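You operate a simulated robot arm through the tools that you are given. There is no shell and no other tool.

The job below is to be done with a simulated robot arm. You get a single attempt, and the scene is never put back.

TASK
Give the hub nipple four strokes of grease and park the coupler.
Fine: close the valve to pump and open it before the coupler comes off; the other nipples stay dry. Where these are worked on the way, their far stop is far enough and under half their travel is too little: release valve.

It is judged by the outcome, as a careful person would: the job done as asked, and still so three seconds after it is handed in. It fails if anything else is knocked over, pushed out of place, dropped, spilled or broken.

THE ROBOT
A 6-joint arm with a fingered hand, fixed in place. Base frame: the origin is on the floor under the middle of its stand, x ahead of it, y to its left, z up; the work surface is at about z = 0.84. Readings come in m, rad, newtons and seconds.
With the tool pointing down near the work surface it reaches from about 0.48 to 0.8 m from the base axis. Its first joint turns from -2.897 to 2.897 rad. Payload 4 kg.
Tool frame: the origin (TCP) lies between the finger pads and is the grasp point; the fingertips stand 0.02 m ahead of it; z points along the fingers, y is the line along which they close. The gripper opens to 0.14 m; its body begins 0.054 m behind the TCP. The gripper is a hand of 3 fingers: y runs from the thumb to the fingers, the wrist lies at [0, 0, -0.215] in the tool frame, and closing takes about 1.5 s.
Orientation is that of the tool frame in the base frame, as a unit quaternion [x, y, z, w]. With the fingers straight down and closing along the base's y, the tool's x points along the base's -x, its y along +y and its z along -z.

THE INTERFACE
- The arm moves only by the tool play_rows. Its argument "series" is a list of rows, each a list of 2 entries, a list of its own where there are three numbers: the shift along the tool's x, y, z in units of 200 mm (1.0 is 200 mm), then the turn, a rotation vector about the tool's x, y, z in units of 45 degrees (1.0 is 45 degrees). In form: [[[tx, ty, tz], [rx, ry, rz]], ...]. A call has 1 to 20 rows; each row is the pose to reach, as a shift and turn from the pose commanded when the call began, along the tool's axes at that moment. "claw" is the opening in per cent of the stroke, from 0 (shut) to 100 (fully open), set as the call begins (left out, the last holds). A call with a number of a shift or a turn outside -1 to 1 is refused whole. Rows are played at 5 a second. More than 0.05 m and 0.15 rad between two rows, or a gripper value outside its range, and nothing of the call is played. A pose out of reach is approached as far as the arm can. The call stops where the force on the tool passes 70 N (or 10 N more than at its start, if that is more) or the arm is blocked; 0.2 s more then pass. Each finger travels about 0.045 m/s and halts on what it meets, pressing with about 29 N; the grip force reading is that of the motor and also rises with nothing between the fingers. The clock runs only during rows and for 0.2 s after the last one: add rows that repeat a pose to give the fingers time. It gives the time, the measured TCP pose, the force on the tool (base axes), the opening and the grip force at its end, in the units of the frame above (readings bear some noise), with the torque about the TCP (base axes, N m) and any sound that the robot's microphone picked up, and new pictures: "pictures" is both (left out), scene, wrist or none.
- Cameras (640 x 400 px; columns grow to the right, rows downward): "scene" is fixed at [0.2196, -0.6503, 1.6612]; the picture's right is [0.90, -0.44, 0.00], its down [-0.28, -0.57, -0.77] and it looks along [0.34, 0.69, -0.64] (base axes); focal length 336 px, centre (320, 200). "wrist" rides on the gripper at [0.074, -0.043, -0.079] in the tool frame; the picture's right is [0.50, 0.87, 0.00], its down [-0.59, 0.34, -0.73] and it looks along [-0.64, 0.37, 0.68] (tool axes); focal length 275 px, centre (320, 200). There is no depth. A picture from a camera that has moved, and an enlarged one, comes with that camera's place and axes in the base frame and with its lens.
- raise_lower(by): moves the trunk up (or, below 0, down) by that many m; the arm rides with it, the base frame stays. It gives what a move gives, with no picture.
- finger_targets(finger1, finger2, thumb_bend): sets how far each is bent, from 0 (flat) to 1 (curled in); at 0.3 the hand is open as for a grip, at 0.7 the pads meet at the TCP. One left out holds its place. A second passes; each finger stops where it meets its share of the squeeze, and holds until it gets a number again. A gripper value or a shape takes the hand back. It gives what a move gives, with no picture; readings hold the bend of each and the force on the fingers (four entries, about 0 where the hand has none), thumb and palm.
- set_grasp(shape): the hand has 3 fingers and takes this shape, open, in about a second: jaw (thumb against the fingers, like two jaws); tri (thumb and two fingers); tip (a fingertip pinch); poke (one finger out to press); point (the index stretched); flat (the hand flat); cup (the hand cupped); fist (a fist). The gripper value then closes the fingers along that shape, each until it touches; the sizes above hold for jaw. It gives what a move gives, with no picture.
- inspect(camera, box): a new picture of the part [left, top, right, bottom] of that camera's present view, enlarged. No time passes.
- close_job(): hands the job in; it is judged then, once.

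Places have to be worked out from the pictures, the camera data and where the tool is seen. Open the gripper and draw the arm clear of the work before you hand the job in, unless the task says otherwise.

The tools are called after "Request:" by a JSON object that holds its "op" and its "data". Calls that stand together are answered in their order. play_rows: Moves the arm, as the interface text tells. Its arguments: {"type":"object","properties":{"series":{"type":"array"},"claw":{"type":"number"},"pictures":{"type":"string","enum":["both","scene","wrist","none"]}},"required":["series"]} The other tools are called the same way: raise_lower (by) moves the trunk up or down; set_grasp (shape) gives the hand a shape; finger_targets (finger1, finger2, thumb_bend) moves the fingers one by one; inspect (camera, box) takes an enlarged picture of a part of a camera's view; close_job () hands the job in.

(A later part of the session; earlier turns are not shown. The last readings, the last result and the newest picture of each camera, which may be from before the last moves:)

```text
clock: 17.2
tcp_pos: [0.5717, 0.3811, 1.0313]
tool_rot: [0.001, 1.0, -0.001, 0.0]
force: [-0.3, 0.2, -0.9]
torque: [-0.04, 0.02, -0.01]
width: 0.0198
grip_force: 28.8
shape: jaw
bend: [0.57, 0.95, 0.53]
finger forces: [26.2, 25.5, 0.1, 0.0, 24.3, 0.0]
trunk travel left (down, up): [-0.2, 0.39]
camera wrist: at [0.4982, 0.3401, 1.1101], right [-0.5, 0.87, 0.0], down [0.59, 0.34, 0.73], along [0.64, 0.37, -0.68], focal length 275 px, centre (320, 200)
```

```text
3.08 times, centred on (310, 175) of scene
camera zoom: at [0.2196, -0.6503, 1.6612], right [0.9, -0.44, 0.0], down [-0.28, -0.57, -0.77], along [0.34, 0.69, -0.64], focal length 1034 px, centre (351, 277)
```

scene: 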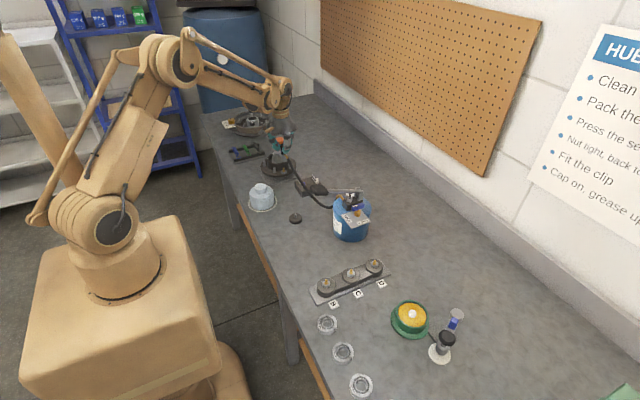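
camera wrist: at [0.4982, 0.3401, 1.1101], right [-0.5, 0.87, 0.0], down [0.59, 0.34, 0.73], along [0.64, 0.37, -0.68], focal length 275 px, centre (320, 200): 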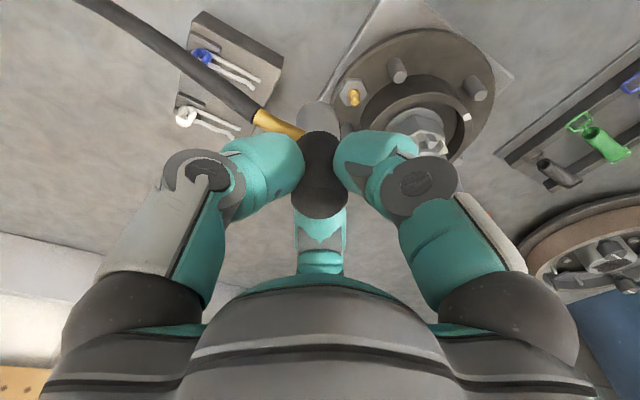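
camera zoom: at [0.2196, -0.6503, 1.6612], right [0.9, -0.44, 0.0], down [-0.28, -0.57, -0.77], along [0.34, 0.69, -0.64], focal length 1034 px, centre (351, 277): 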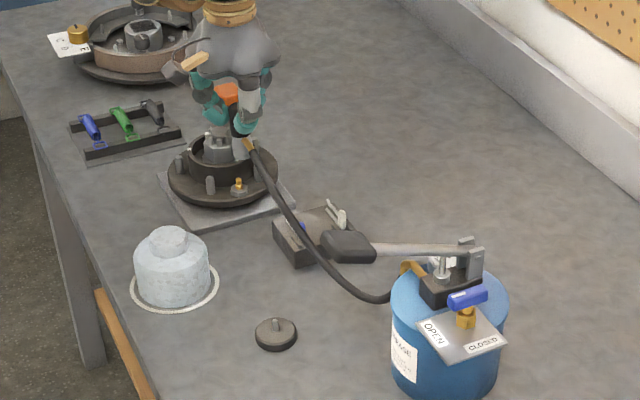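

The hose follows without trouble. I'll align above the nipple at about z 1.00 and check the alignment in the wrist view.

Request:
{"op": "play_rows", "data": {"series": [[[-0.025, 0.1, 0], [0, 0, 0]], [[-0.05, 0.211, 0.0], [0, 0, 0]], [[-0.05, 0.211, 0.1], [0, 0, 0]], [[-0.05, 0.211, 0.16], [0, 0, 0]], [[-0.05, 0.211, 0.16], [0, 0, 0]]]}}

Request:
{"op": "inspect", "data": {"camera": "wrist", "box": [240, 40, 400, 180]}}

Request:
{"op": "inspect", "data": {"camera": "scene", "box": [250, 110, 320, 190]}}

```text
clock: 18.4
tcp_pos: [0.5833, 0.4222, 0.9996]
tool_rot: [-0.001, 1.0, 0.0, 0.0]
force: [-0.1, 0.8, -1.2]
torque: [-0.02, -0.01, -0.02]
width: 0.0199
grip_force: 29.0
shape: jaw
bend: [0.57, 0.95, 0.53]
finger forces: [26.2, 25.5, 0.0, 0.0, 24.2, 0.0]
trunk travel left (down, up): [-0.2, 0.39]
camera wrist: at [0.5093, 0.3805, 1.0791], right [-0.5, 0.87, 0.0], down [0.59, 0.34, 0.73], along [0.64, 0.37, -0.68], focal length 275 px, centre (320, 200)
```

scene: 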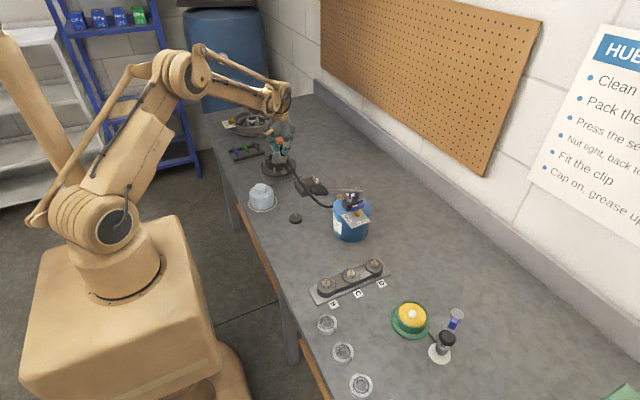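
wrist: 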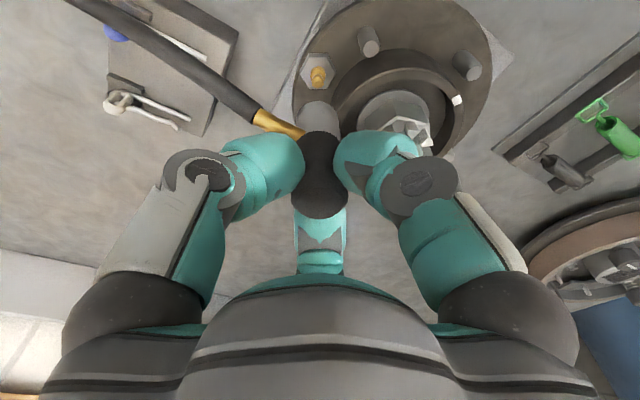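

```text
2.86 times, centred on (320, 110) of wrist
camera zoom: at [0.5093, 0.3805, 1.0791], right [-0.5, 0.87, 0.0], down [0.59, 0.34, 0.73], along [0.64, 0.37, -0.68], focal length 786 px, centre (320, 457)
```

zoom: 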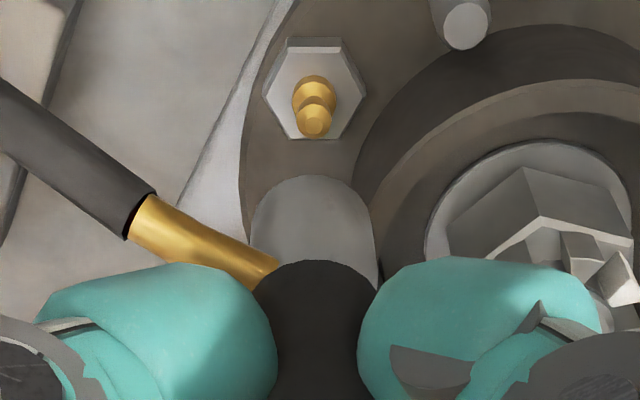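

```text
5.00 times, centred on (285, 150) of scene
camera zoom: at [0.2196, -0.6503, 1.6612], right [0.9, -0.44, 0.0], down [-0.28, -0.57, -0.77], along [0.34, 0.69, -0.64], focal length 1681 px, centre (495, 450)
```

zoom: 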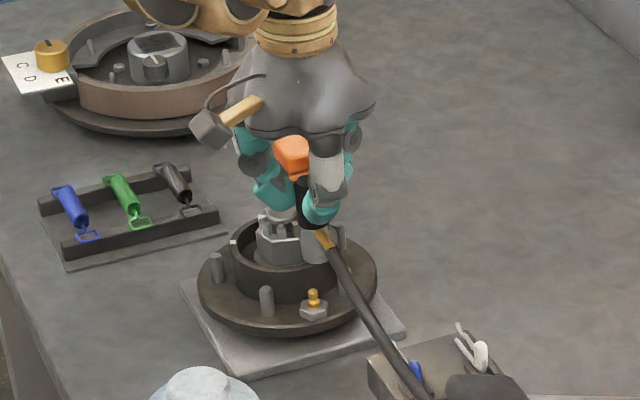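

The wrist view shows good sideways alignment; the remaining uncertainty is the nipple height. I'll zoom the scene camera on the coupler nose and nipple to compare them.

Request:
{"op": "inspect", "data": {"camera": "scene", "box": [270, 150, 300, 180]}}

Request:
{"op": "inspect", "data": {"camera": "wrist", "box": [290, 50, 350, 130]}}

```text
13.33 times, centred on (285, 165) of scene
camera zoom: at [0.2196, -0.6503, 1.6612], right [0.9, -0.44, 0.0], down [-0.28, -0.57, -0.77], along [0.34, 0.69, -0.64], focal length 4482 px, centre (787, 667)
```

zoom: 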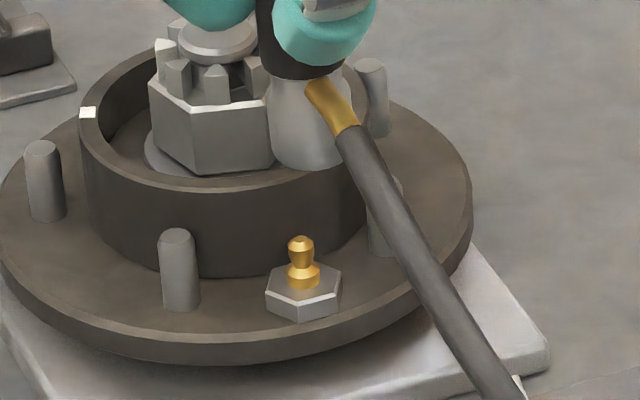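

```text
5.00 times, centred on (320, 90) of wrist
camera zoom: at [0.5093, 0.3805, 1.0791], right [-0.5, 0.87, 0.0], down [0.59, 0.34, 0.73], along [0.64, 0.37, -0.68], focal length 1376 px, centre (320, 750)
```

zoom: 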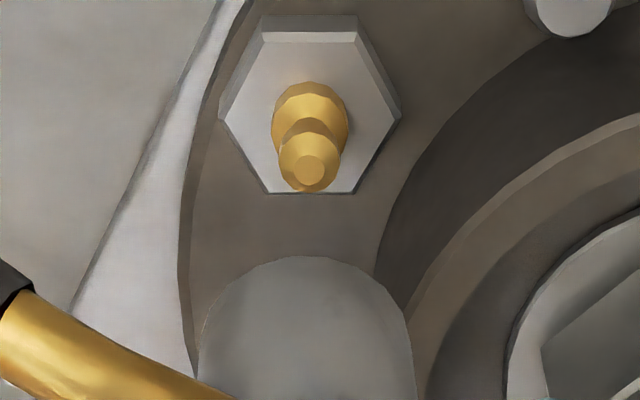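

Comparing the views puts the nipple tip at about (0.5815, 0.420, 0.899). I'll shift about 3 mm, descend to just above it and check again.

Request:
{"op": "play_rows", "data": {"series": [[[0.007, -0.005, 0.04], [0, 0, 0]], [[0.013, -0.009, 0.08], [0, 0, 0]], [[0.013, -0.009, 0.11], [0, 0, 0]], [[0.013, -0.009, 0.11], [0, 0, 0]]]}}

Request:
{"op": "inspect", "data": {"camera": "scene", "box": [270, 150, 300, 180]}}

Request:
{"op": "inspect", "data": {"camera": "wrist", "box": [290, 50, 350, 130]}}

```text
clock: 19.4
tcp_pos: [0.5808, 0.4202, 0.9775]
tool_rot: [0.0, 1.0, 0.0, 0.0]
force: [0.1, -0.6, -1.0]
torque: [0.03, -0.02, 0.0]
width: 0.0198
grip_force: 29.2
shape: jaw
bend: [0.57, 0.95, 0.53]
finger forces: [26.2, 25.5, 0.0, 0.1, 24.2, 0.0]
trunk travel left (down, up): [-0.2, 0.39]
camera wrist: at [0.5074, 0.3786, 1.0575], right [-0.5, 0.87, 0.0], down [0.59, 0.34, 0.73], along [0.64, 0.37, -0.68], focal length 275 px, centre (320, 200)
```

scene: 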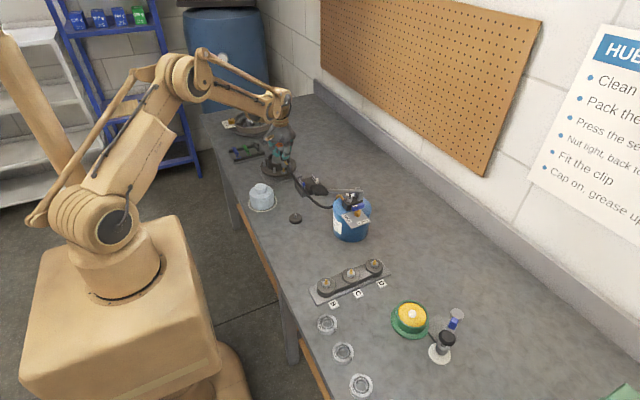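
wrist: 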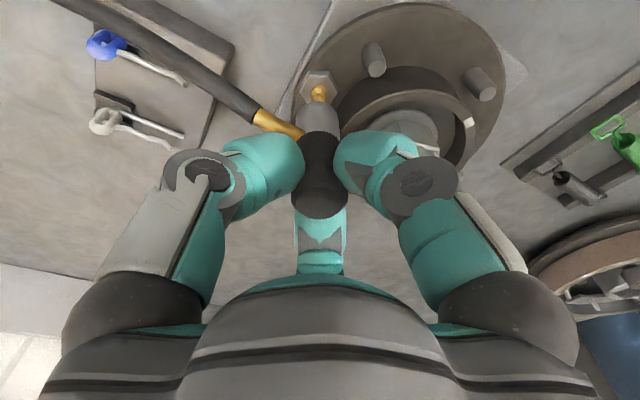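

```text
13.33 times, centred on (285, 165) of scene
camera zoom: at [0.2196, -0.6503, 1.6612], right [0.9, -0.44, 0.0], down [-0.28, -0.57, -0.77], along [0.34, 0.69, -0.64], focal length 4482 px, centre (787, 667)
```

zoom: 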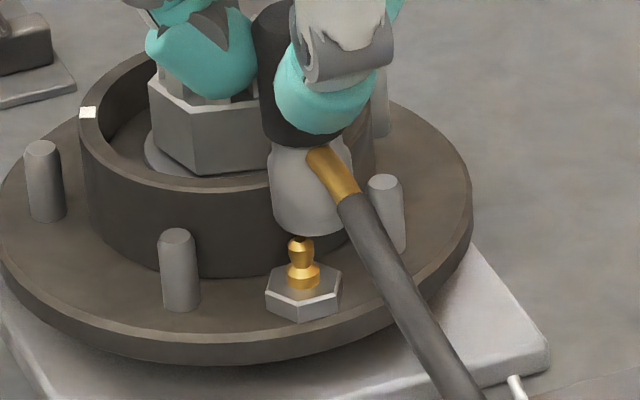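

```text
5.00 times, centred on (320, 90) of wrist
camera zoom: at [0.5074, 0.3786, 1.0575], right [-0.5, 0.87, 0.0], down [0.59, 0.34, 0.73], along [0.64, 0.37, -0.68], focal length 1376 px, centre (320, 750)
```

zoom: 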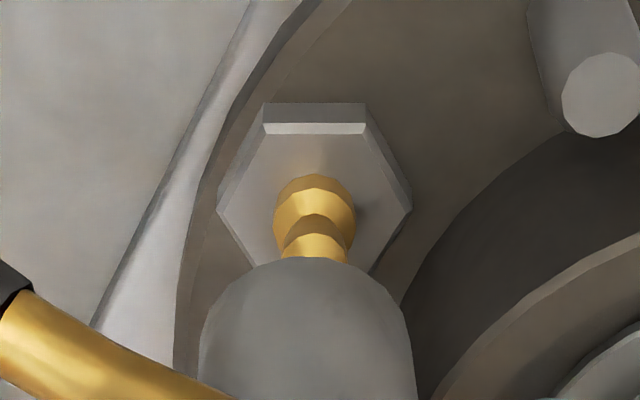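

The nose is now just above the nipple tip. I'll zoom further to judge the remaining lateral error.

Request:
{"op": "inspect", "data": {"camera": "scene", "box": [278, 154, 292, 176]}}

Request:
{"op": "inspect", "data": {"camera": "wrist", "box": [295, 70, 345, 130]}}

```text
16.00 times, centred on (285, 165) of scene
camera zoom: at [0.2196, -0.6503, 1.6612], right [0.9, -0.44, 0.0], down [-0.28, -0.57, -0.77], along [0.34, 0.69, -0.64], focal length 5378 px, centre (880, 760)
```

zoom: 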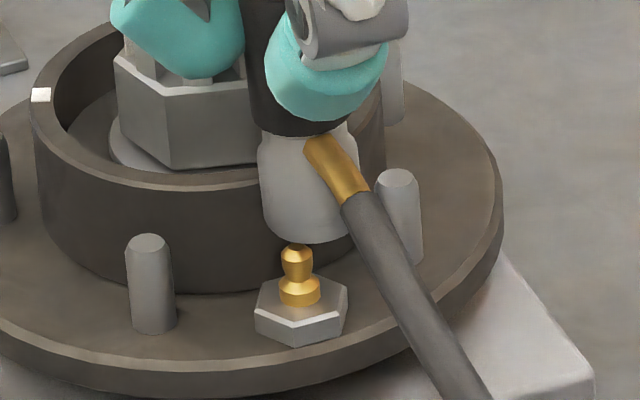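

```text
6.67 times, centred on (320, 100) of wrist
camera zoom: at [0.5074, 0.3786, 1.0575], right [-0.5, 0.87, 0.0], down [0.59, 0.34, 0.73], along [0.64, 0.37, -0.68], focal length 1835 px, centre (320, 867)
```

zoom: 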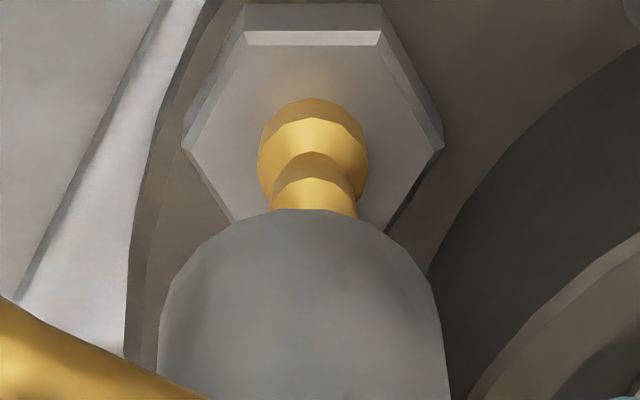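

Both views agree the nose sits about 4–5 mm too far in +x (and 1.5 mm in +y) of the nipple axis. I'll shift laterally at this height and look again.

Request:
{"op": "play_rows", "data": {"series": [[[0.022, -0.0075, 0.0], [0, 0, 0]], [[0.022, -0.0075, 0.0], [0, 0, 0]], [[0.022, -0.0075, 0.0], [0, 0, 0]]], "pictures": "none"}}

Request:
{"op": "inspect", "data": {"camera": "scene", "box": [278, 154, 292, 176]}}

Request:
{"op": "inspect", "data": {"camera": "wrist", "box": [295, 70, 345, 130]}}

```text
clock: 20.2
tcp_pos: [0.5773, 0.4195, 0.9788]
tool_rot: [0.001, 1.0, 0.0, -0.001]
force: [-0.5, -0.4, -1.2]
torque: [0.0, 0.01, -0.02]
width: 0.0197
grip_force: 29.2
shape: jaw
bend: [0.57, 0.95, 0.53]
finger forces: [26.1, 25.5, 0.0, 0.1, 24.3, 0.1]
trunk travel left (down, up): [-0.2, 0.39]
```

```text
16.00 times, centred on (285, 165) of scene
camera zoom: at [0.2196, -0.6503, 1.6612], right [0.9, -0.44, 0.0], down [-0.28, -0.57, -0.77], along [0.34, 0.69, -0.64], focal length 5378 px, centre (880, 760)
```

zoom: 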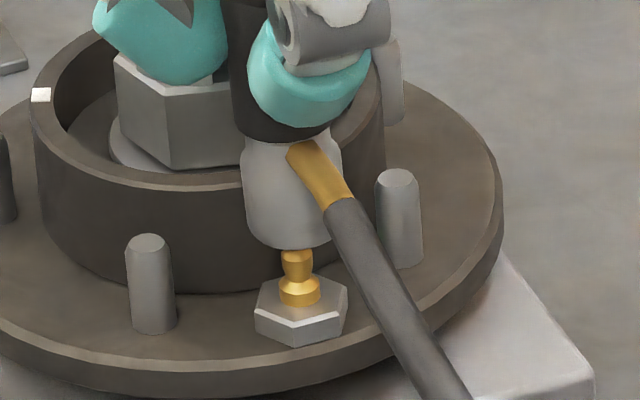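

```text
6.67 times, centred on (320, 100) of wrist
camera zoom: at [0.5026, 0.3775, 1.0577], right [-0.5, 0.87, 0.0], down [0.59, 0.34, 0.73], along [0.64, 0.37, -0.68], focal length 1835 px, centre (320, 867)
```

zoom: 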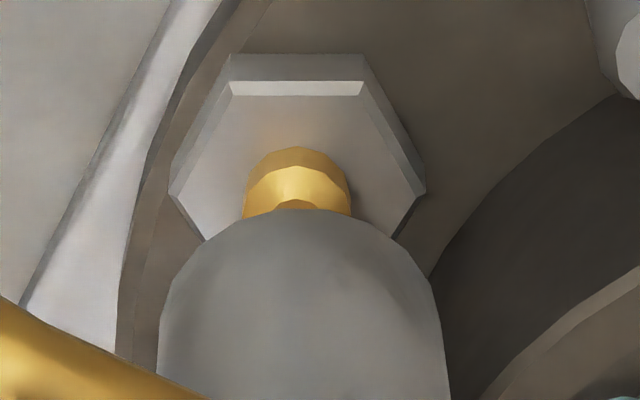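

The axes now agree to about 1 mm. I'll nudge x by 1 mm and descend 12 mm to start the nose over the nipple, watching the force.

Request:
{"op": "play_rows", "data": {"series": [[[-0.005, 0, 0.0], [0, 0, 0]], [[-0.005, 0, 0.02], [0, 0, 0]], [[-0.005, 0, 0.04], [0, 0, 0]], [[-0.005, 0, 0.06], [0, 0, 0]], [[-0.005, 0, 0.06], [0, 0, 0]]], "pictures": "none"}}

Request:
{"op": "inspect", "data": {"camera": "scene", "box": [278, 154, 292, 176]}}

Request:
{"op": "inspect", "data": {"camera": "wrist", "box": [280, 60, 360, 140]}}

```text
clock: 21.4
tcp_pos: [0.5782, 0.4188, 0.9661]
tool_rot: [0.0, 1.0, 0.0, 0.0]
force: [0.0, -0.2, -0.8]
torque: [-0.01, -0.01, 0.01]
width: 0.0198
grip_force: 29.0
shape: jaw
bend: [0.57, 0.95, 0.53]
finger forces: [26.2, 25.5, 0.0, 0.1, 24.3, 0.1]
trunk travel left (down, up): [-0.2, 0.39]
```

```text
16.00 times, centred on (285, 165) of scene
camera zoom: at [0.2196, -0.6503, 1.6612], right [0.9, -0.44, 0.0], down [-0.28, -0.57, -0.77], along [0.34, 0.69, -0.64], focal length 5378 px, centre (880, 760)
```

zoom: 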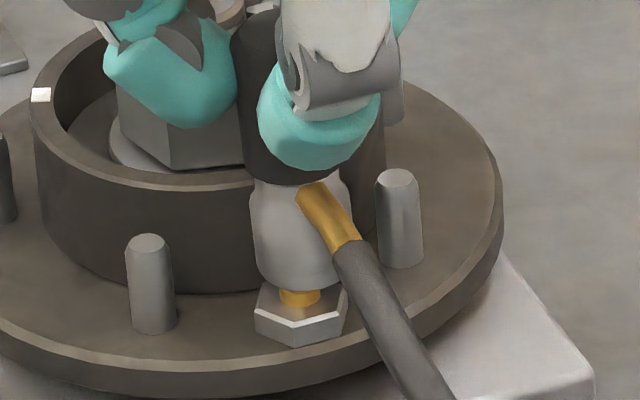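

```text
5.00 times, centred on (320, 100) of wrist
camera zoom: at [0.5039, 0.377, 1.0453], right [-0.5, 0.87, 0.0], down [0.59, 0.34, 0.73], along [0.64, 0.37, -0.68], focal length 1376 px, centre (320, 700)
```

zoom: 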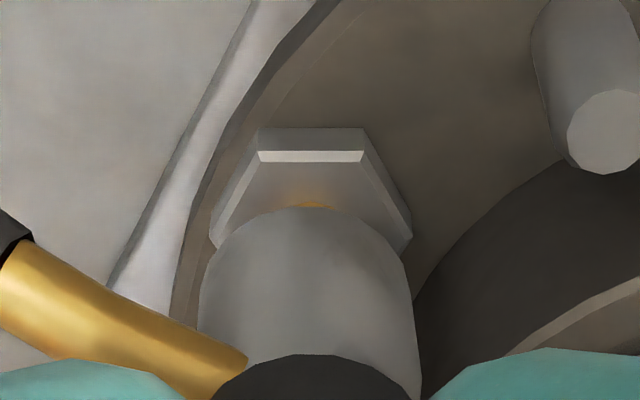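

The nose has gone over the nipple tip with no side force. I'll continue down in small steps, listening for a click and watching the force.

Request:
{"op": "play_rows", "data": {"series": [[[0, 0, 0.015], [0, 0, 0]], [[0, 0, 0.03], [0, 0, 0]], [[0, 0, 0.04], [0, 0, 0]], [[0, 0, 0.05], [0, 0, 0]], [[0, 0, 0.06], [0, 0, 0]], [[0, 0, 0.06], [0, 0, 0]]], "pictures": "none"}}

Request:
{"op": "inspect", "data": {"camera": "scene", "box": [278, 154, 292, 176]}}

Request:
{"op": "inspect", "data": {"camera": "wrist", "box": [280, 60, 360, 140]}}

```text
clock: 22.8
tcp_pos: [0.5776, 0.4174, 0.9556]
tool_rot: [-0.001, 1.0, 0.001, 0.0]
force: [4.7, 1.1, 28.3]
torque: [0.11, -0.03, -0.01]
width: 0.0203
grip_force: 29.2
shape: jaw
bend: [0.88, 0.96, 0.53]
finger forces: [31.8, 34.4, 0.0, 0.0, 30.8, 0.1]
trunk travel left (down, up): [-0.2, 0.39]
```

```text
16.00 times, centred on (285, 165) of scene
camera zoom: at [0.2196, -0.6503, 1.6612], right [0.9, -0.44, 0.0], down [-0.28, -0.57, -0.77], along [0.34, 0.69, -0.64], focal length 5378 px, centre (880, 760)
```

zoom: 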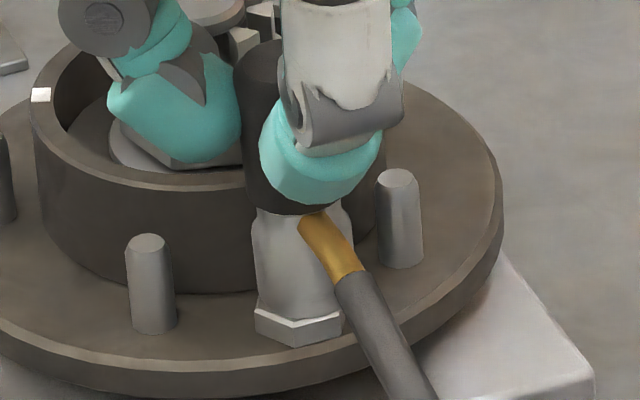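

```text
5.00 times, centred on (320, 100) of wrist
camera zoom: at [0.5031, 0.3755, 1.0359], right [-0.5, 0.87, 0.0], down [0.59, 0.34, 0.74], along [0.64, 0.37, -0.68], focal length 1376 px, centre (320, 700)
```

zoom: 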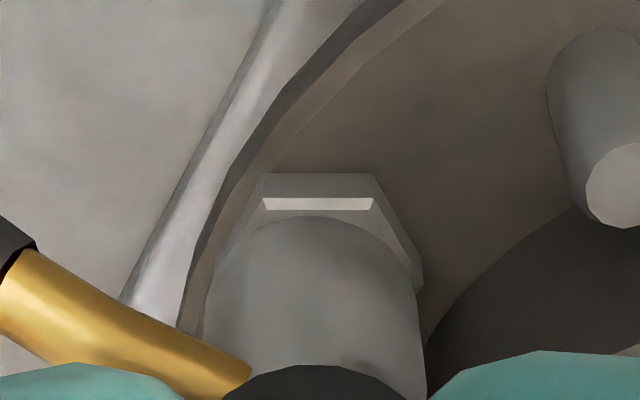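

There is 28 N of upward reaction with the nose nearly on the hex. I'll check the whole wrist and scene views to see whether a finger is touching the nut or ring.

Request:
{"op": "play_rows", "data": {"series": [[[0, 0, 0], [0, 0, 0]]]}}

Request:
{"op": "inspect", "data": {"camera": "scene", "box": [255, 125, 305, 175]}}

Request:
{"op": "inspect", "data": {"camera": "wrist", "box": [240, 100, 460, 240]}}

```text
clock: 23.2
tcp_pos: [0.5766, 0.4173, 0.9571]
tool_rot: [0.0, 1.0, 0.0, 0.0]
force: [6.0, 1.8, 32.2]
torque: [0.12, -0.1, -0.04]
width: 0.0201
grip_force: 29.0
shape: jaw
bend: [0.88, 0.96, 0.53]
finger forces: [32.3, 35.8, 0.0, 0.0, 31.7, 0.0]
trunk travel left (down, up): [-0.2, 0.39]
camera wrist: at [0.5029, 0.3754, 1.0358], right [-0.5, 0.87, 0.0], down [0.59, 0.34, 0.74], along [0.64, 0.37, -0.68], focal length 275 px, centre (320, 200)
```

scene: 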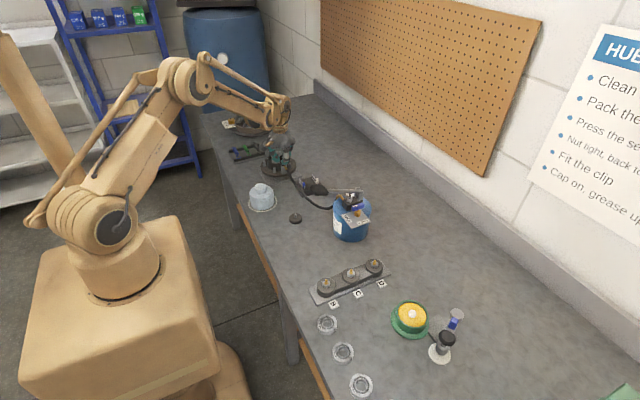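
wrist: 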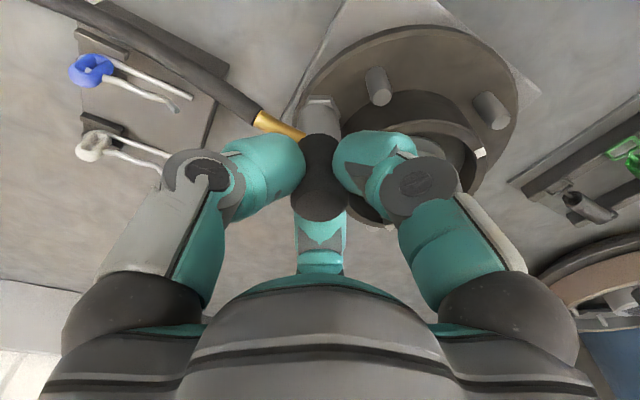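

```text
8.00 times, centred on (280, 150) of scene
camera zoom: at [0.2196, -0.6503, 1.6612], right [0.9, -0.44, 0.0], down [-0.28, -0.57, -0.77], along [0.34, 0.69, -0.64], focal length 2689 px, centre (640, 600)
```

zoom: 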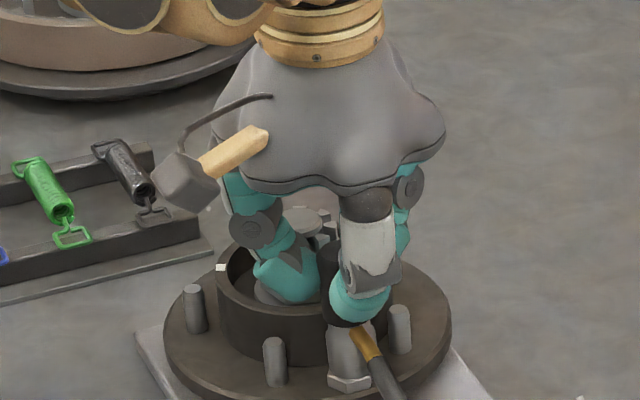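

```text
2.86 times, centred on (350, 170) of wrist
camera zoom: at [0.5029, 0.3754, 1.0358], right [-0.5, 0.87, 0.0], down [0.59, 0.34, 0.74], along [0.64, 0.37, -0.68], focal length 786 px, centre (234, 286)
```

zoom: 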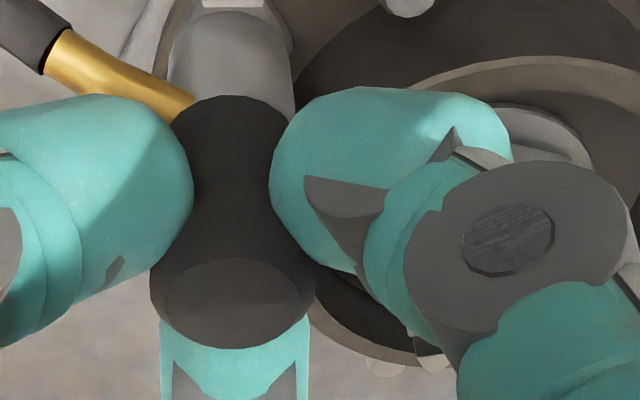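

The coupler moved up only about 1.5 mm in the grip, so the load comes from the nose on the nipple. There's a slight +x side load, so I'll shift 1 mm in +x and press a bit further to seat it.

Request:
{"op": "play_rows", "data": {"series": [[[-0.005, 0, 0.0], [0, 0, 0]], [[-0.005, 0, 0.01], [0, 0, 0]], [[-0.005, 0, 0.015], [0, 0, 0]], [[-0.005, 0, 0.015], [0, 0, 0]]], "pictures": "none"}}

Request:
{"op": "inspect", "data": {"camera": "scene", "box": [278, 154, 292, 176]}}

```text
clock: 24.2
tcp_pos: [0.5767, 0.4173, 0.9546]
tool_rot: [0.0, 1.0, 0.002, 0.002]
force: [9.5, 5.4, 63.7]
torque: [0.16, -0.06, -0.07]
width: 0.0221
grip_force: 28.9
shape: jaw
bend: [0.89, 0.98, 0.53]
finger forces: [41.1, 41.6, 0.0, 0.0, 39.2, 0.0]
trunk travel left (down, up): [-0.2, 0.39]
```

```text
16.00 times, centred on (285, 165) of scene
camera zoom: at [0.2196, -0.6503, 1.6612], right [0.9, -0.44, 0.0], down [-0.28, -0.57, -0.77], along [0.34, 0.69, -0.64], focal length 5378 px, centre (880, 760)
```

zoom: 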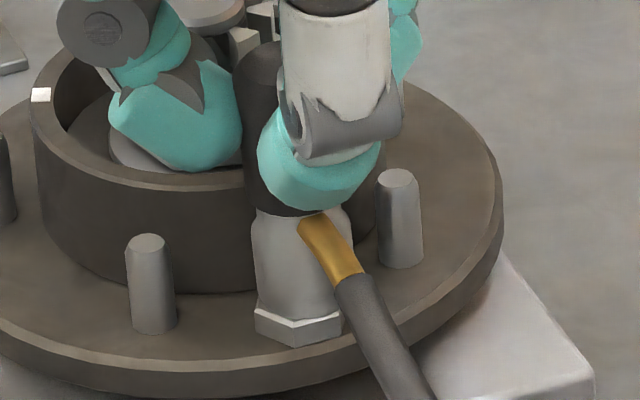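

The nose no longer moves with added force, so it is hard against the hex. I'll back off the push to relieve the load and see whether the coupler stays gripped by the nipple.

Request:
{"op": "play_rows", "data": {"series": [[[0, 0, -0.015], [0, 0, 0]], [[0, 0, -0.025], [0, 0, 0]], [[0, 0, -0.025], [0, 0, 0]]], "pictures": "none"}}

```text
clock: 25.0
tcp_pos: [0.5777, 0.4182, 0.9574]
tool_rot: [0.0, 1.0, 0.0, 0.0]
force: [0.2, -1.0, 12.0]
torque: [0.02, 0.07, 0.02]
width: 0.0213
grip_force: 28.4
shape: jaw
bend: [0.88, 0.97, 0.53]
finger forces: [32.0, 27.9, 0.1, 0.1, 28.4, 0.1]
trunk travel left (down, up): [-0.2, 0.39]
```

The residual push is 12 N. I'll raise 2.5 mm more to test whether the nipple holds the coupler.

Request:
{"op": "play_rows", "data": {"series": [[[0, 0, -0.006], [0, 0, 0]], [[0, 0, -0.012], [0, 0, 0]], [[0, 0, -0.012], [0, 0, 0]]], "pictures": "none"}}

Request:
{"op": "inspect", "data": {"camera": "scene", "box": [278, 154, 292, 176]}}

```text
clock: 25.8
tcp_pos: [0.5786, 0.4191, 0.9584]
tool_rot: [0.0, 1.0, 0.0, 0.0]
force: [-1.2, 0.1, -2.5]
torque: [-0.05, 0.13, 0.01]
width: 0.0207
grip_force: 28.7
shape: jaw
bend: [0.57, 0.96, 0.53]
finger forces: [28.1, 25.4, 0.0, 0.1, 24.9, 0.0]
trunk travel left (down, up): [-0.2, 0.39]
```

```text
16.00 times, centred on (285, 165) of scene
camera zoom: at [0.2196, -0.6503, 1.6612], right [0.9, -0.44, 0.0], down [-0.28, -0.57, -0.77], along [0.34, 0.69, -0.64], focal length 5378 px, centre (880, 760)
```

zoom: 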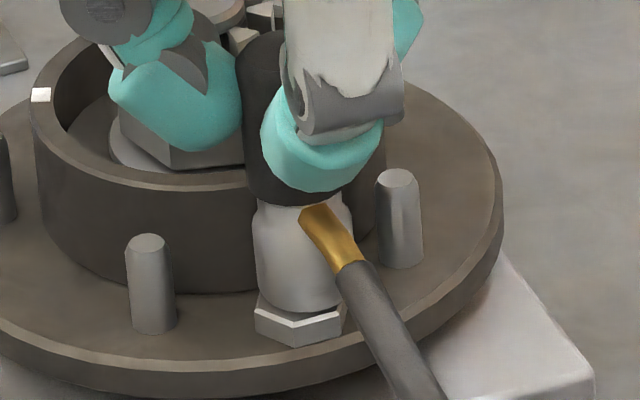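

There's no strong latch, just a sliding fit. I'll set it back down with a light push, release the fingers and lift clear.

Request:
{"op": "play_rows", "data": {"series": [[[0, 0, 0.012], [0, 0, 0]], [[0, 0, 0.018], [0, 0, 0]], [[0, 0, 0.018], [0, 0, 0]]], "pictures": "none"}}

Request:
{"op": "play_rows", "data": {"series": [[[0, 0, 0], [0, 0, 0]], [[0, 0, 0], [0, 0, 0]], [[0, 0, 0], [0, 0, 0]], [[0, 0, 0], [0, 0, 0]]], "claw": 45}}

Request:
{"op": "inspect", "data": {"camera": "scene", "box": [275, 145, 297, 178]}}

Request:
{"op": "inspect", "data": {"camera": "wrist", "box": [240, 80, 420, 220]}}

```text
clock: 26.6
tcp_pos: [0.5772, 0.4178, 0.957]
tool_rot: [0.0, 1.0, 0.0, 0.0]
force: [2.0, 0.0, 14.1]
torque: [0.07, 0.01, -0.04]
width: 0.0209
grip_force: 29.3
shape: jaw
bend: [0.88, 0.96, 0.53]
finger forces: [29.5, 28.6, 0.0, 0.0, 26.5, 0.0]
trunk travel left (down, up): [-0.2, 0.39]
```

```text
clock: 27.6
tcp_pos: [0.5786, 0.4189, 0.9552]
tool_rot: [0.0, 1.0, 0.0, 0.0]
force: [0.3, -0.4, -0.2]
torque: [0.02, -0.01, 0.0]
width: 0.0625
grip_force: 0.1
shape: jaw
bend: [0.36, 0.36, 0.35]
finger forces: [0.1, 0.0, 0.1, 0.1, 0.0, 0.0]
trunk travel left (down, up): [-0.2, 0.39]
camera wrist: at [0.5044, 0.377, 1.035], right [-0.5, 0.87, 0.0], down [0.59, 0.34, 0.73], along [0.64, 0.37, -0.68], focal length 275 px, centre (320, 200)
```

scene: 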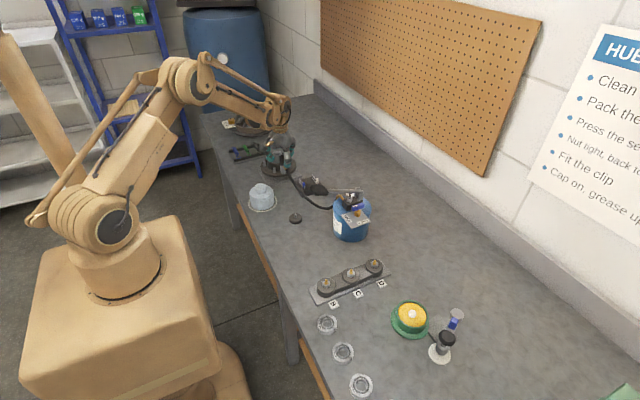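
wrist: 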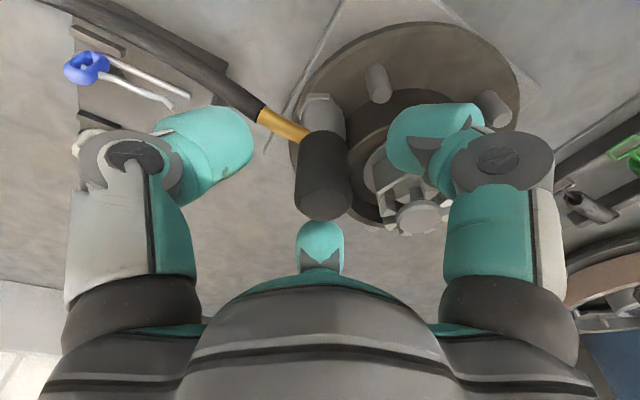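

```text
12.12 times, centred on (286, 162) of scene
camera zoom: at [0.2196, -0.6503, 1.6612], right [0.9, -0.44, 0.0], down [-0.28, -0.57, -0.77], along [0.34, 0.69, -0.64], focal length 4074 px, centre (732, 667)
```

zoom: 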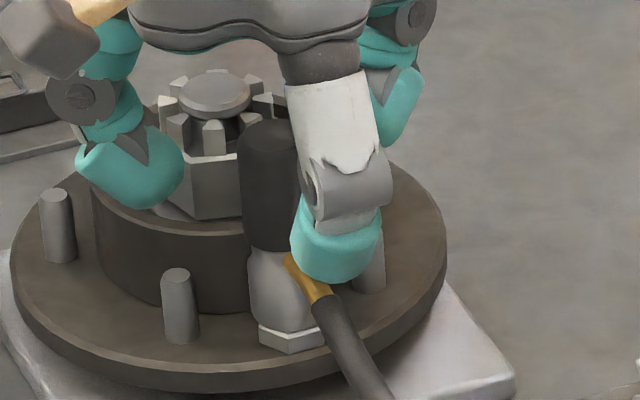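

```text
2.86 times, centred on (330, 150) of wrist
camera zoom: at [0.5044, 0.377, 1.035], right [-0.5, 0.87, 0.0], down [0.59, 0.34, 0.73], along [0.64, 0.37, -0.68], focal length 786 px, centre (291, 343)
```

zoom: 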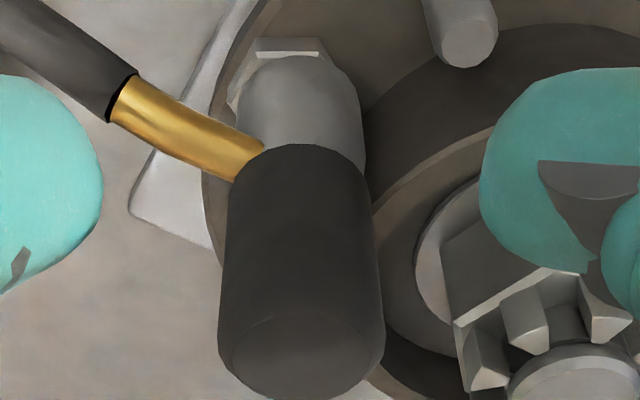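

The coupler stands upright and seated on the hub nipple after release. I'll lift clear and move back toward the pump.

Request:
{"op": "play_rows", "data": {"series": [[[0, 0, -0.15], [0, 0, 0]], [[0, 0, -0.35], [0, 0, 0]], [[0, 0, -0.55], [0, 0, 0]], [[0, 0, -0.75], [0, 0, 0]], [[0, -0.2, -0.85], [0, 0, 0]], [[0, -0.4, -0.85], [0, 0, 0]], [[0, -0.6, -0.85], [0, 0, 0]], [[0, -0.8, -0.85], [0, 0, 0]], [[0, -1.0, -0.85], [0, 0, 0]], [[0, -1.0, -0.85], [0, 0, 0]]], "pictures": "scene"}}

Request:
{"op": "inspect", "data": {"camera": "scene", "box": [240, 120, 400, 250]}}

Request:
{"op": "inspect", "data": {"camera": "wrist", "box": [0, 0, 640, 400]}}

```text
clock: 29.8
tcp_pos: [0.5778, 0.2185, 1.1239]
tool_rot: [-0.001, 1.0, 0.0, 0.0]
force: [0.0, -0.2, 0.0]
torque: [-0.01, -0.02, 0.05]
width: 0.0625
grip_force: 0.1
shape: jaw
bend: [0.36, 0.36, 0.35]
finger forces: [0.1, 0.0, 0.0, 0.0, 0.1, 0.1]
trunk travel left (down, up): [-0.2, 0.39]
```

scene: 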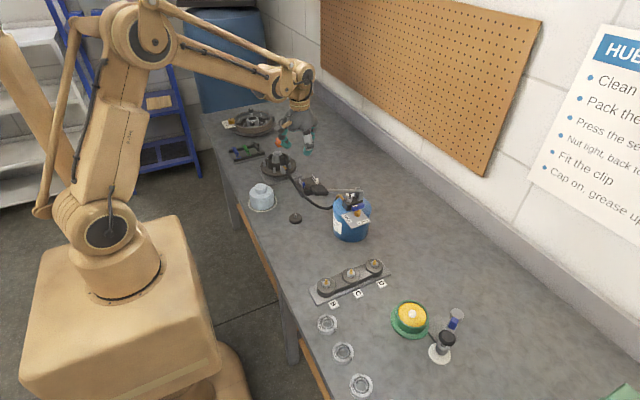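

```text
3.08 times, centred on (320, 185) of scene
camera zoom: at [0.2196, -0.6503, 1.6612], right [0.9, -0.44, 0.0], down [-0.28, -0.57, -0.77], along [0.34, 0.69, -0.64], focal length 1034 px, centre (320, 246)
```

zoom: 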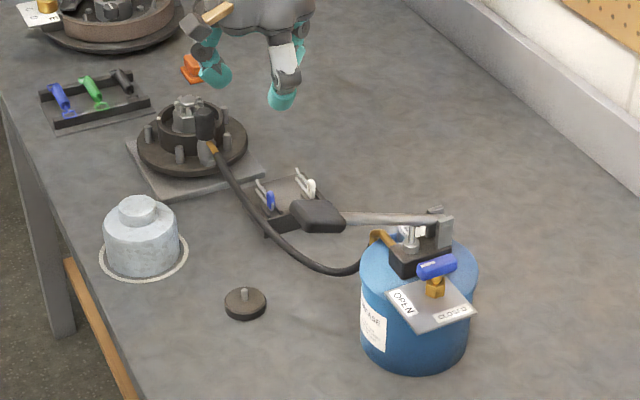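

```text
1.00 times, centred on (320, 200) of wrist (not enlarged: the box is as wide or as high as the picture)
camera zoom: at [0.5037, 0.1779, 1.2032], right [-0.5, 0.87, 0.0], down [0.59, 0.34, 0.73], along [0.64, 0.37, -0.68], focal length 275 px, centre (320, 200)
```

zoom: 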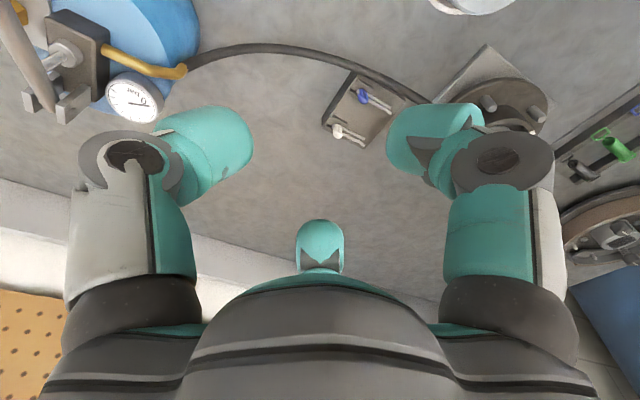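

The coupler is standing on the hub nipple with the hose attached. Now I'll try the "poke" shape in free air for turning the valve handle, since the pump lever leaves too little room for a full grip.

Request:
{"op": "set_grasp", "data": {"shape": "poke"}}

Request:
{"op": "inspect", "data": {"camera": "wrist", "box": [0, 0, 640, 400]}}

Request:
{"op": "inspect", "data": {"camera": "scene", "box": [265, 90, 335, 170]}}

```text
clock: 30.7
tcp_pos: [0.5783, 0.2193, 1.1229]
tool_rot: [-0.001, 1.0, 0.0, 0.0]
force: [-0.4, 0.3, -1.2]
torque: [0.03, -0.03, 0.01]
width: 0.0
grip_force: 0.1
shape: poke
bend: [0.28, 0.28, 0.72]
finger forces: [0.0, 0.1, 0.1, 0.0, 0.1, 0.0]
trunk travel left (down, up): [-0.2, 0.39]
```

```text
1.00 times, centred on (320, 200) of wrist (not enlarged: the box is as wide or as high as the picture)
camera zoom: at [0.5037, 0.1778, 1.2033], right [-0.5, 0.87, 0.0], down [0.59, 0.34, 0.73], along [0.64, 0.37, -0.68], focal length 275 px, centre (320, 200)
```

zoom: 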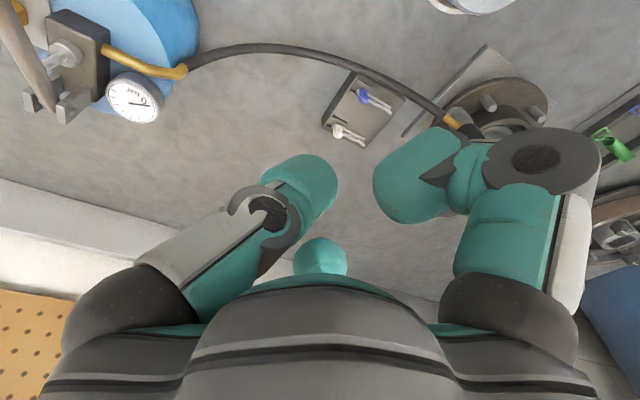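

```text
5.00 times, centred on (300, 130) of scene
camera zoom: at [0.2196, -0.6503, 1.6612], right [0.9, -0.44, 0.0], down [-0.28, -0.57, -0.77], along [0.34, 0.69, -0.64], focal length 1681 px, centre (420, 550)
```

zoom: 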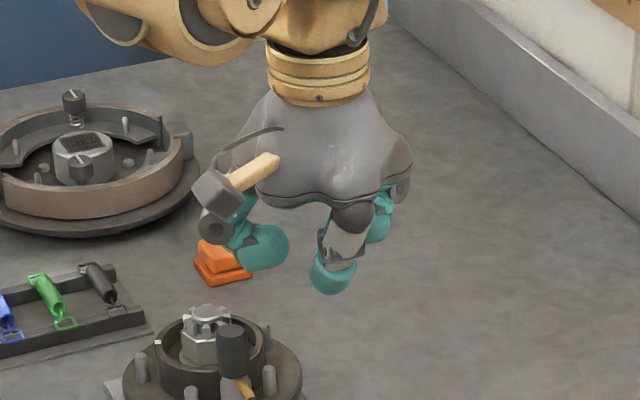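

In "poke" the thumb comes to the centre, but the two fingers stay fairly low. I'll compare with the "point" shape.

Request:
{"op": "set_grasp", "data": {"shape": "point"}}

Request:
{"op": "inspect", "data": {"camera": "wrist", "box": [0, 0, 640, 400]}}

Request:
{"op": "inspect", "data": {"camera": "scene", "box": [265, 90, 335, 170]}}

```text
clock: 31.6
tcp_pos: [0.5779, 0.2191, 1.123]
tool_rot: [-0.001, 1.0, 0.001, 0.0]
force: [-0.8, -0.5, 0.1]
torque: [-0.02, 0.01, 0.01]
width: 0.0
grip_force: 0.0
shape: point
bend: [0.82, 1.0, 0.56]
finger forces: [0.1, 0.0, 0.1, 0.0, 0.1, 0.0]
trunk travel left (down, up): [-0.2, 0.39]
```

```text
1.00 times, centred on (320, 200) of wrist (not enlarged: the box is as wide or as high as the picture)
camera zoom: at [0.5037, 0.1778, 1.2033], right [-0.5, 0.87, 0.0], down [0.59, 0.34, 0.73], along [0.64, 0.37, -0.68], focal length 275 px, centre (320, 200)
```

zoom: 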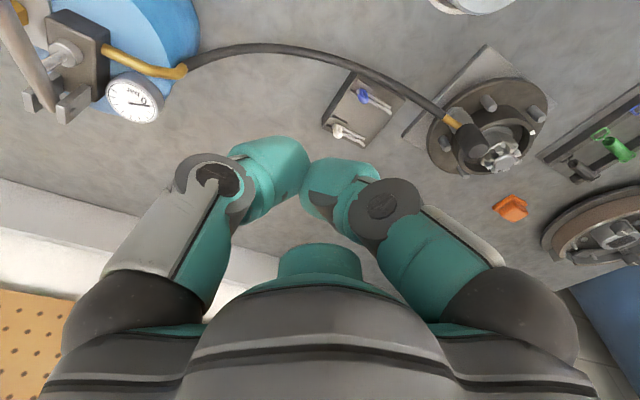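

```text
5.00 times, centred on (300, 130) of scene
camera zoom: at [0.2196, -0.6503, 1.6612], right [0.9, -0.44, 0.0], down [-0.28, -0.57, -0.77], along [0.34, 0.69, -0.64], focal length 1681 px, centre (420, 550)
```

zoom: 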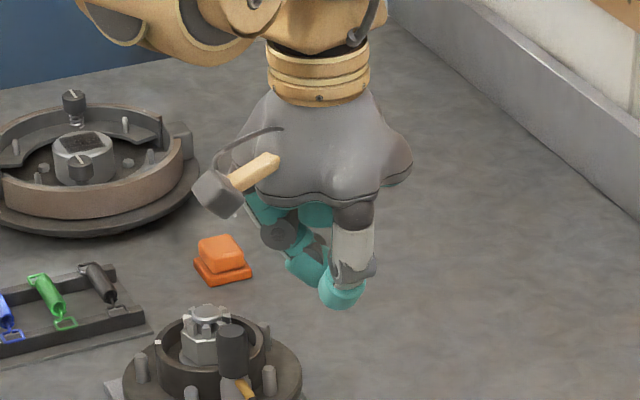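

"Point" leaves the thumb out and curls the others partly. I'll set the fingers individually: both fingers fully curled, thumb near the TCP as a single pusher.

Request:
{"op": "finger_targets", "data": {"finger1": 1.0, "finger2": 1.0, "thumb_bend": 0.6}}

Request:
{"op": "inspect", "data": {"camera": "wrist", "box": [0, 0, 640, 400]}}

Request:
{"op": "inspect", "data": {"camera": "scene", "box": [265, 90, 335, 170]}}

```text
clock: 32.6
tcp_pos: [0.5775, 0.2181, 1.124]
tool_rot: [0.001, 1.0, 0.0, 0.0]
force: [0.2, 0.0, -0.1]
torque: [0.03, 0.0, 0.01]
width: 0.0229
grip_force: 0.0
shape: fingers
bend: [0.97, 1.0, 0.6]
finger forces: [0.0, 0.1, 0.0, 0.0, 0.1, 0.1]
trunk travel left (down, up): [-0.2, 0.39]
```

```text
1.00 times, centred on (320, 200) of wrist (not enlarged: the box is as wide or as high as the picture)
camera zoom: at [0.5037, 0.1778, 1.2033], right [-0.5, 0.87, 0.0], down [0.59, 0.34, 0.73], along [0.64, 0.37, -0.68], focal length 275 px, centre (320, 200)
```

zoom: 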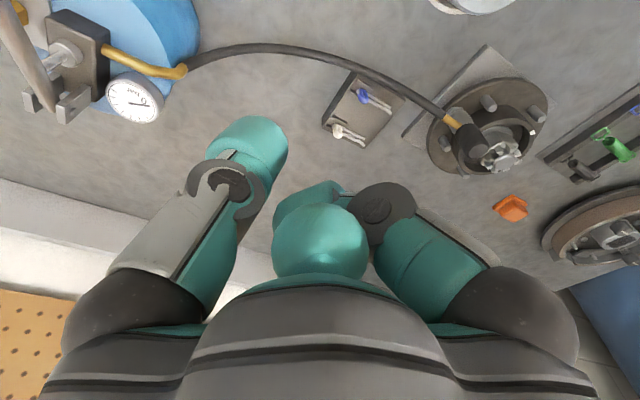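

```text
5.00 times, centred on (300, 130) of scene
camera zoom: at [0.2196, -0.6503, 1.6612], right [0.9, -0.44, 0.0], down [-0.28, -0.57, -0.77], along [0.34, 0.69, -0.64], focal length 1681 px, centre (420, 550)
```

zoom: 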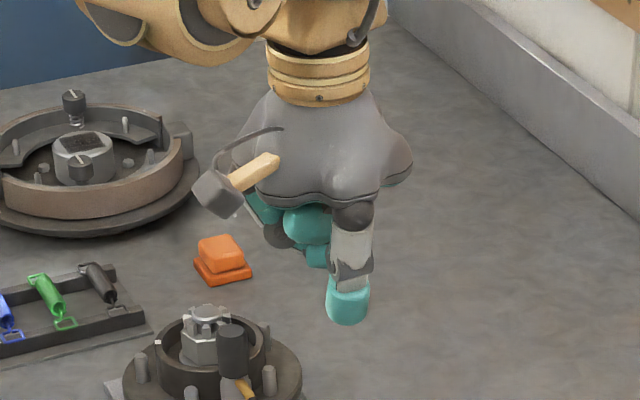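

With both fingers curled, the thumb is a straight down-pointing pusher about 38 mm toward -y from the TCP. I'll turn the hand half a turn, so the thumb leads toward +y and the rest stays clear of the pump lever, while moving toward the pump.

Request:
{"op": "play_rows", "data": {"series": [[[-0.02, -0.17, -0.15], [0, 0, -0.1667]], [[-0.04, -0.34, -0.15], [0, 0, -0.3333]], [[-0.06, -0.51, -0.15], [0, 0, -0.5]], [[-0.08, -0.68, -0.15], [0, 0, -0.6667]], [[-0.1, -0.85, -0.15], [0, 0, -0.8333]], [[-0.1, -1.0, -0.15], [0, 0, -1.0]], [[-0.1, -1.0, -0.15], [0, 0, -1.0]]], "pictures": "none"}}

Request:
{"op": "play_rows", "data": {"series": [[[0, 0, 0], [0, 0, -0.1667]], [[0, 0, 0], [0, 0, -0.3333]], [[0, 0, 0], [0, 0, -0.5]], [[0, 0, 0], [0, 0, -0.6667]], [[0, 0, 0], [0, 0, -0.8333]], [[0, 0, 0], [0, 0, -1.0]], [[0, 0, 0], [0, 0, -1.0]]], "pictures": "both"}}

```text
clock: 34.2
tcp_pos: [0.5993, 0.0166, 1.1548]
tool_rot: [-0.383, 0.924, 0.0, -0.001]
force: [0.5, 0.2, -0.3]
torque: [0.0, 0.0, 0.03]
width: 0.0229
grip_force: 0.0
shape: fingers
bend: [0.97, 1.0, 0.6]
finger forces: [0.0, 0.0, 0.0, 0.0, 0.0, 0.1]
trunk travel left (down, up): [-0.2, 0.39]
```

```text
clock: 35.8
tcp_pos: [0.5969, 0.032, 1.154]
tool_rot: [-0.68, 0.733, -0.001, -0.001]
force: [-0.7, -0.1, 0.5]
torque: [0.01, 0.02, 0.0]
width: 0.0229
grip_force: 0.1
shape: fingers
bend: [0.97, 1.0, 0.6]
finger forces: [0.1, 0.1, 0.0, 0.0, 0.0, 0.0]
out of reach, approached as far as the arm can: row 6, 7
trunk travel left (down, up): [-0.2, 0.39]
camera wrist: at [0.6352, -0.0448, 1.2346], right [-0.9, -0.43, 0.0], down [-0.29, 0.61, 0.73], along [-0.32, 0.66, -0.68], focal length 275 px, centre (320, 200)
```

scene: 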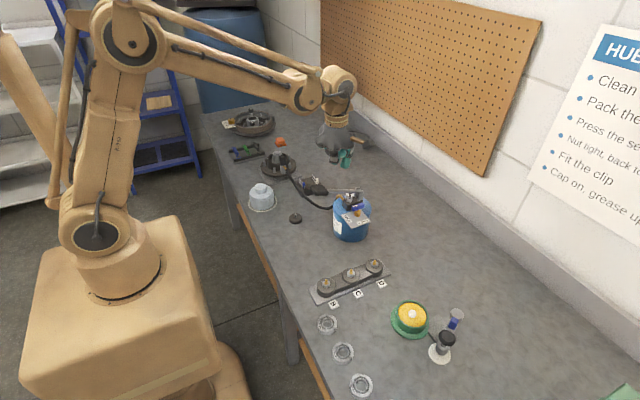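
wrist: 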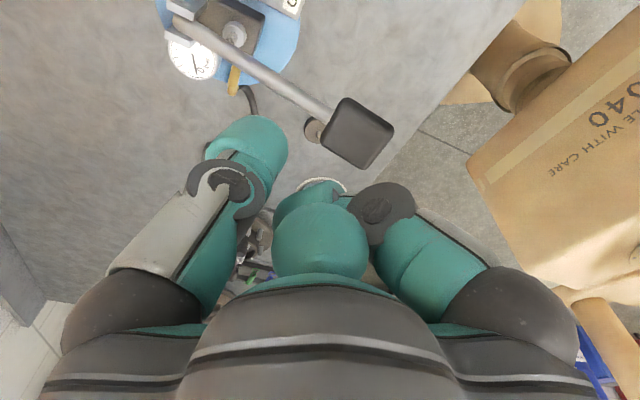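

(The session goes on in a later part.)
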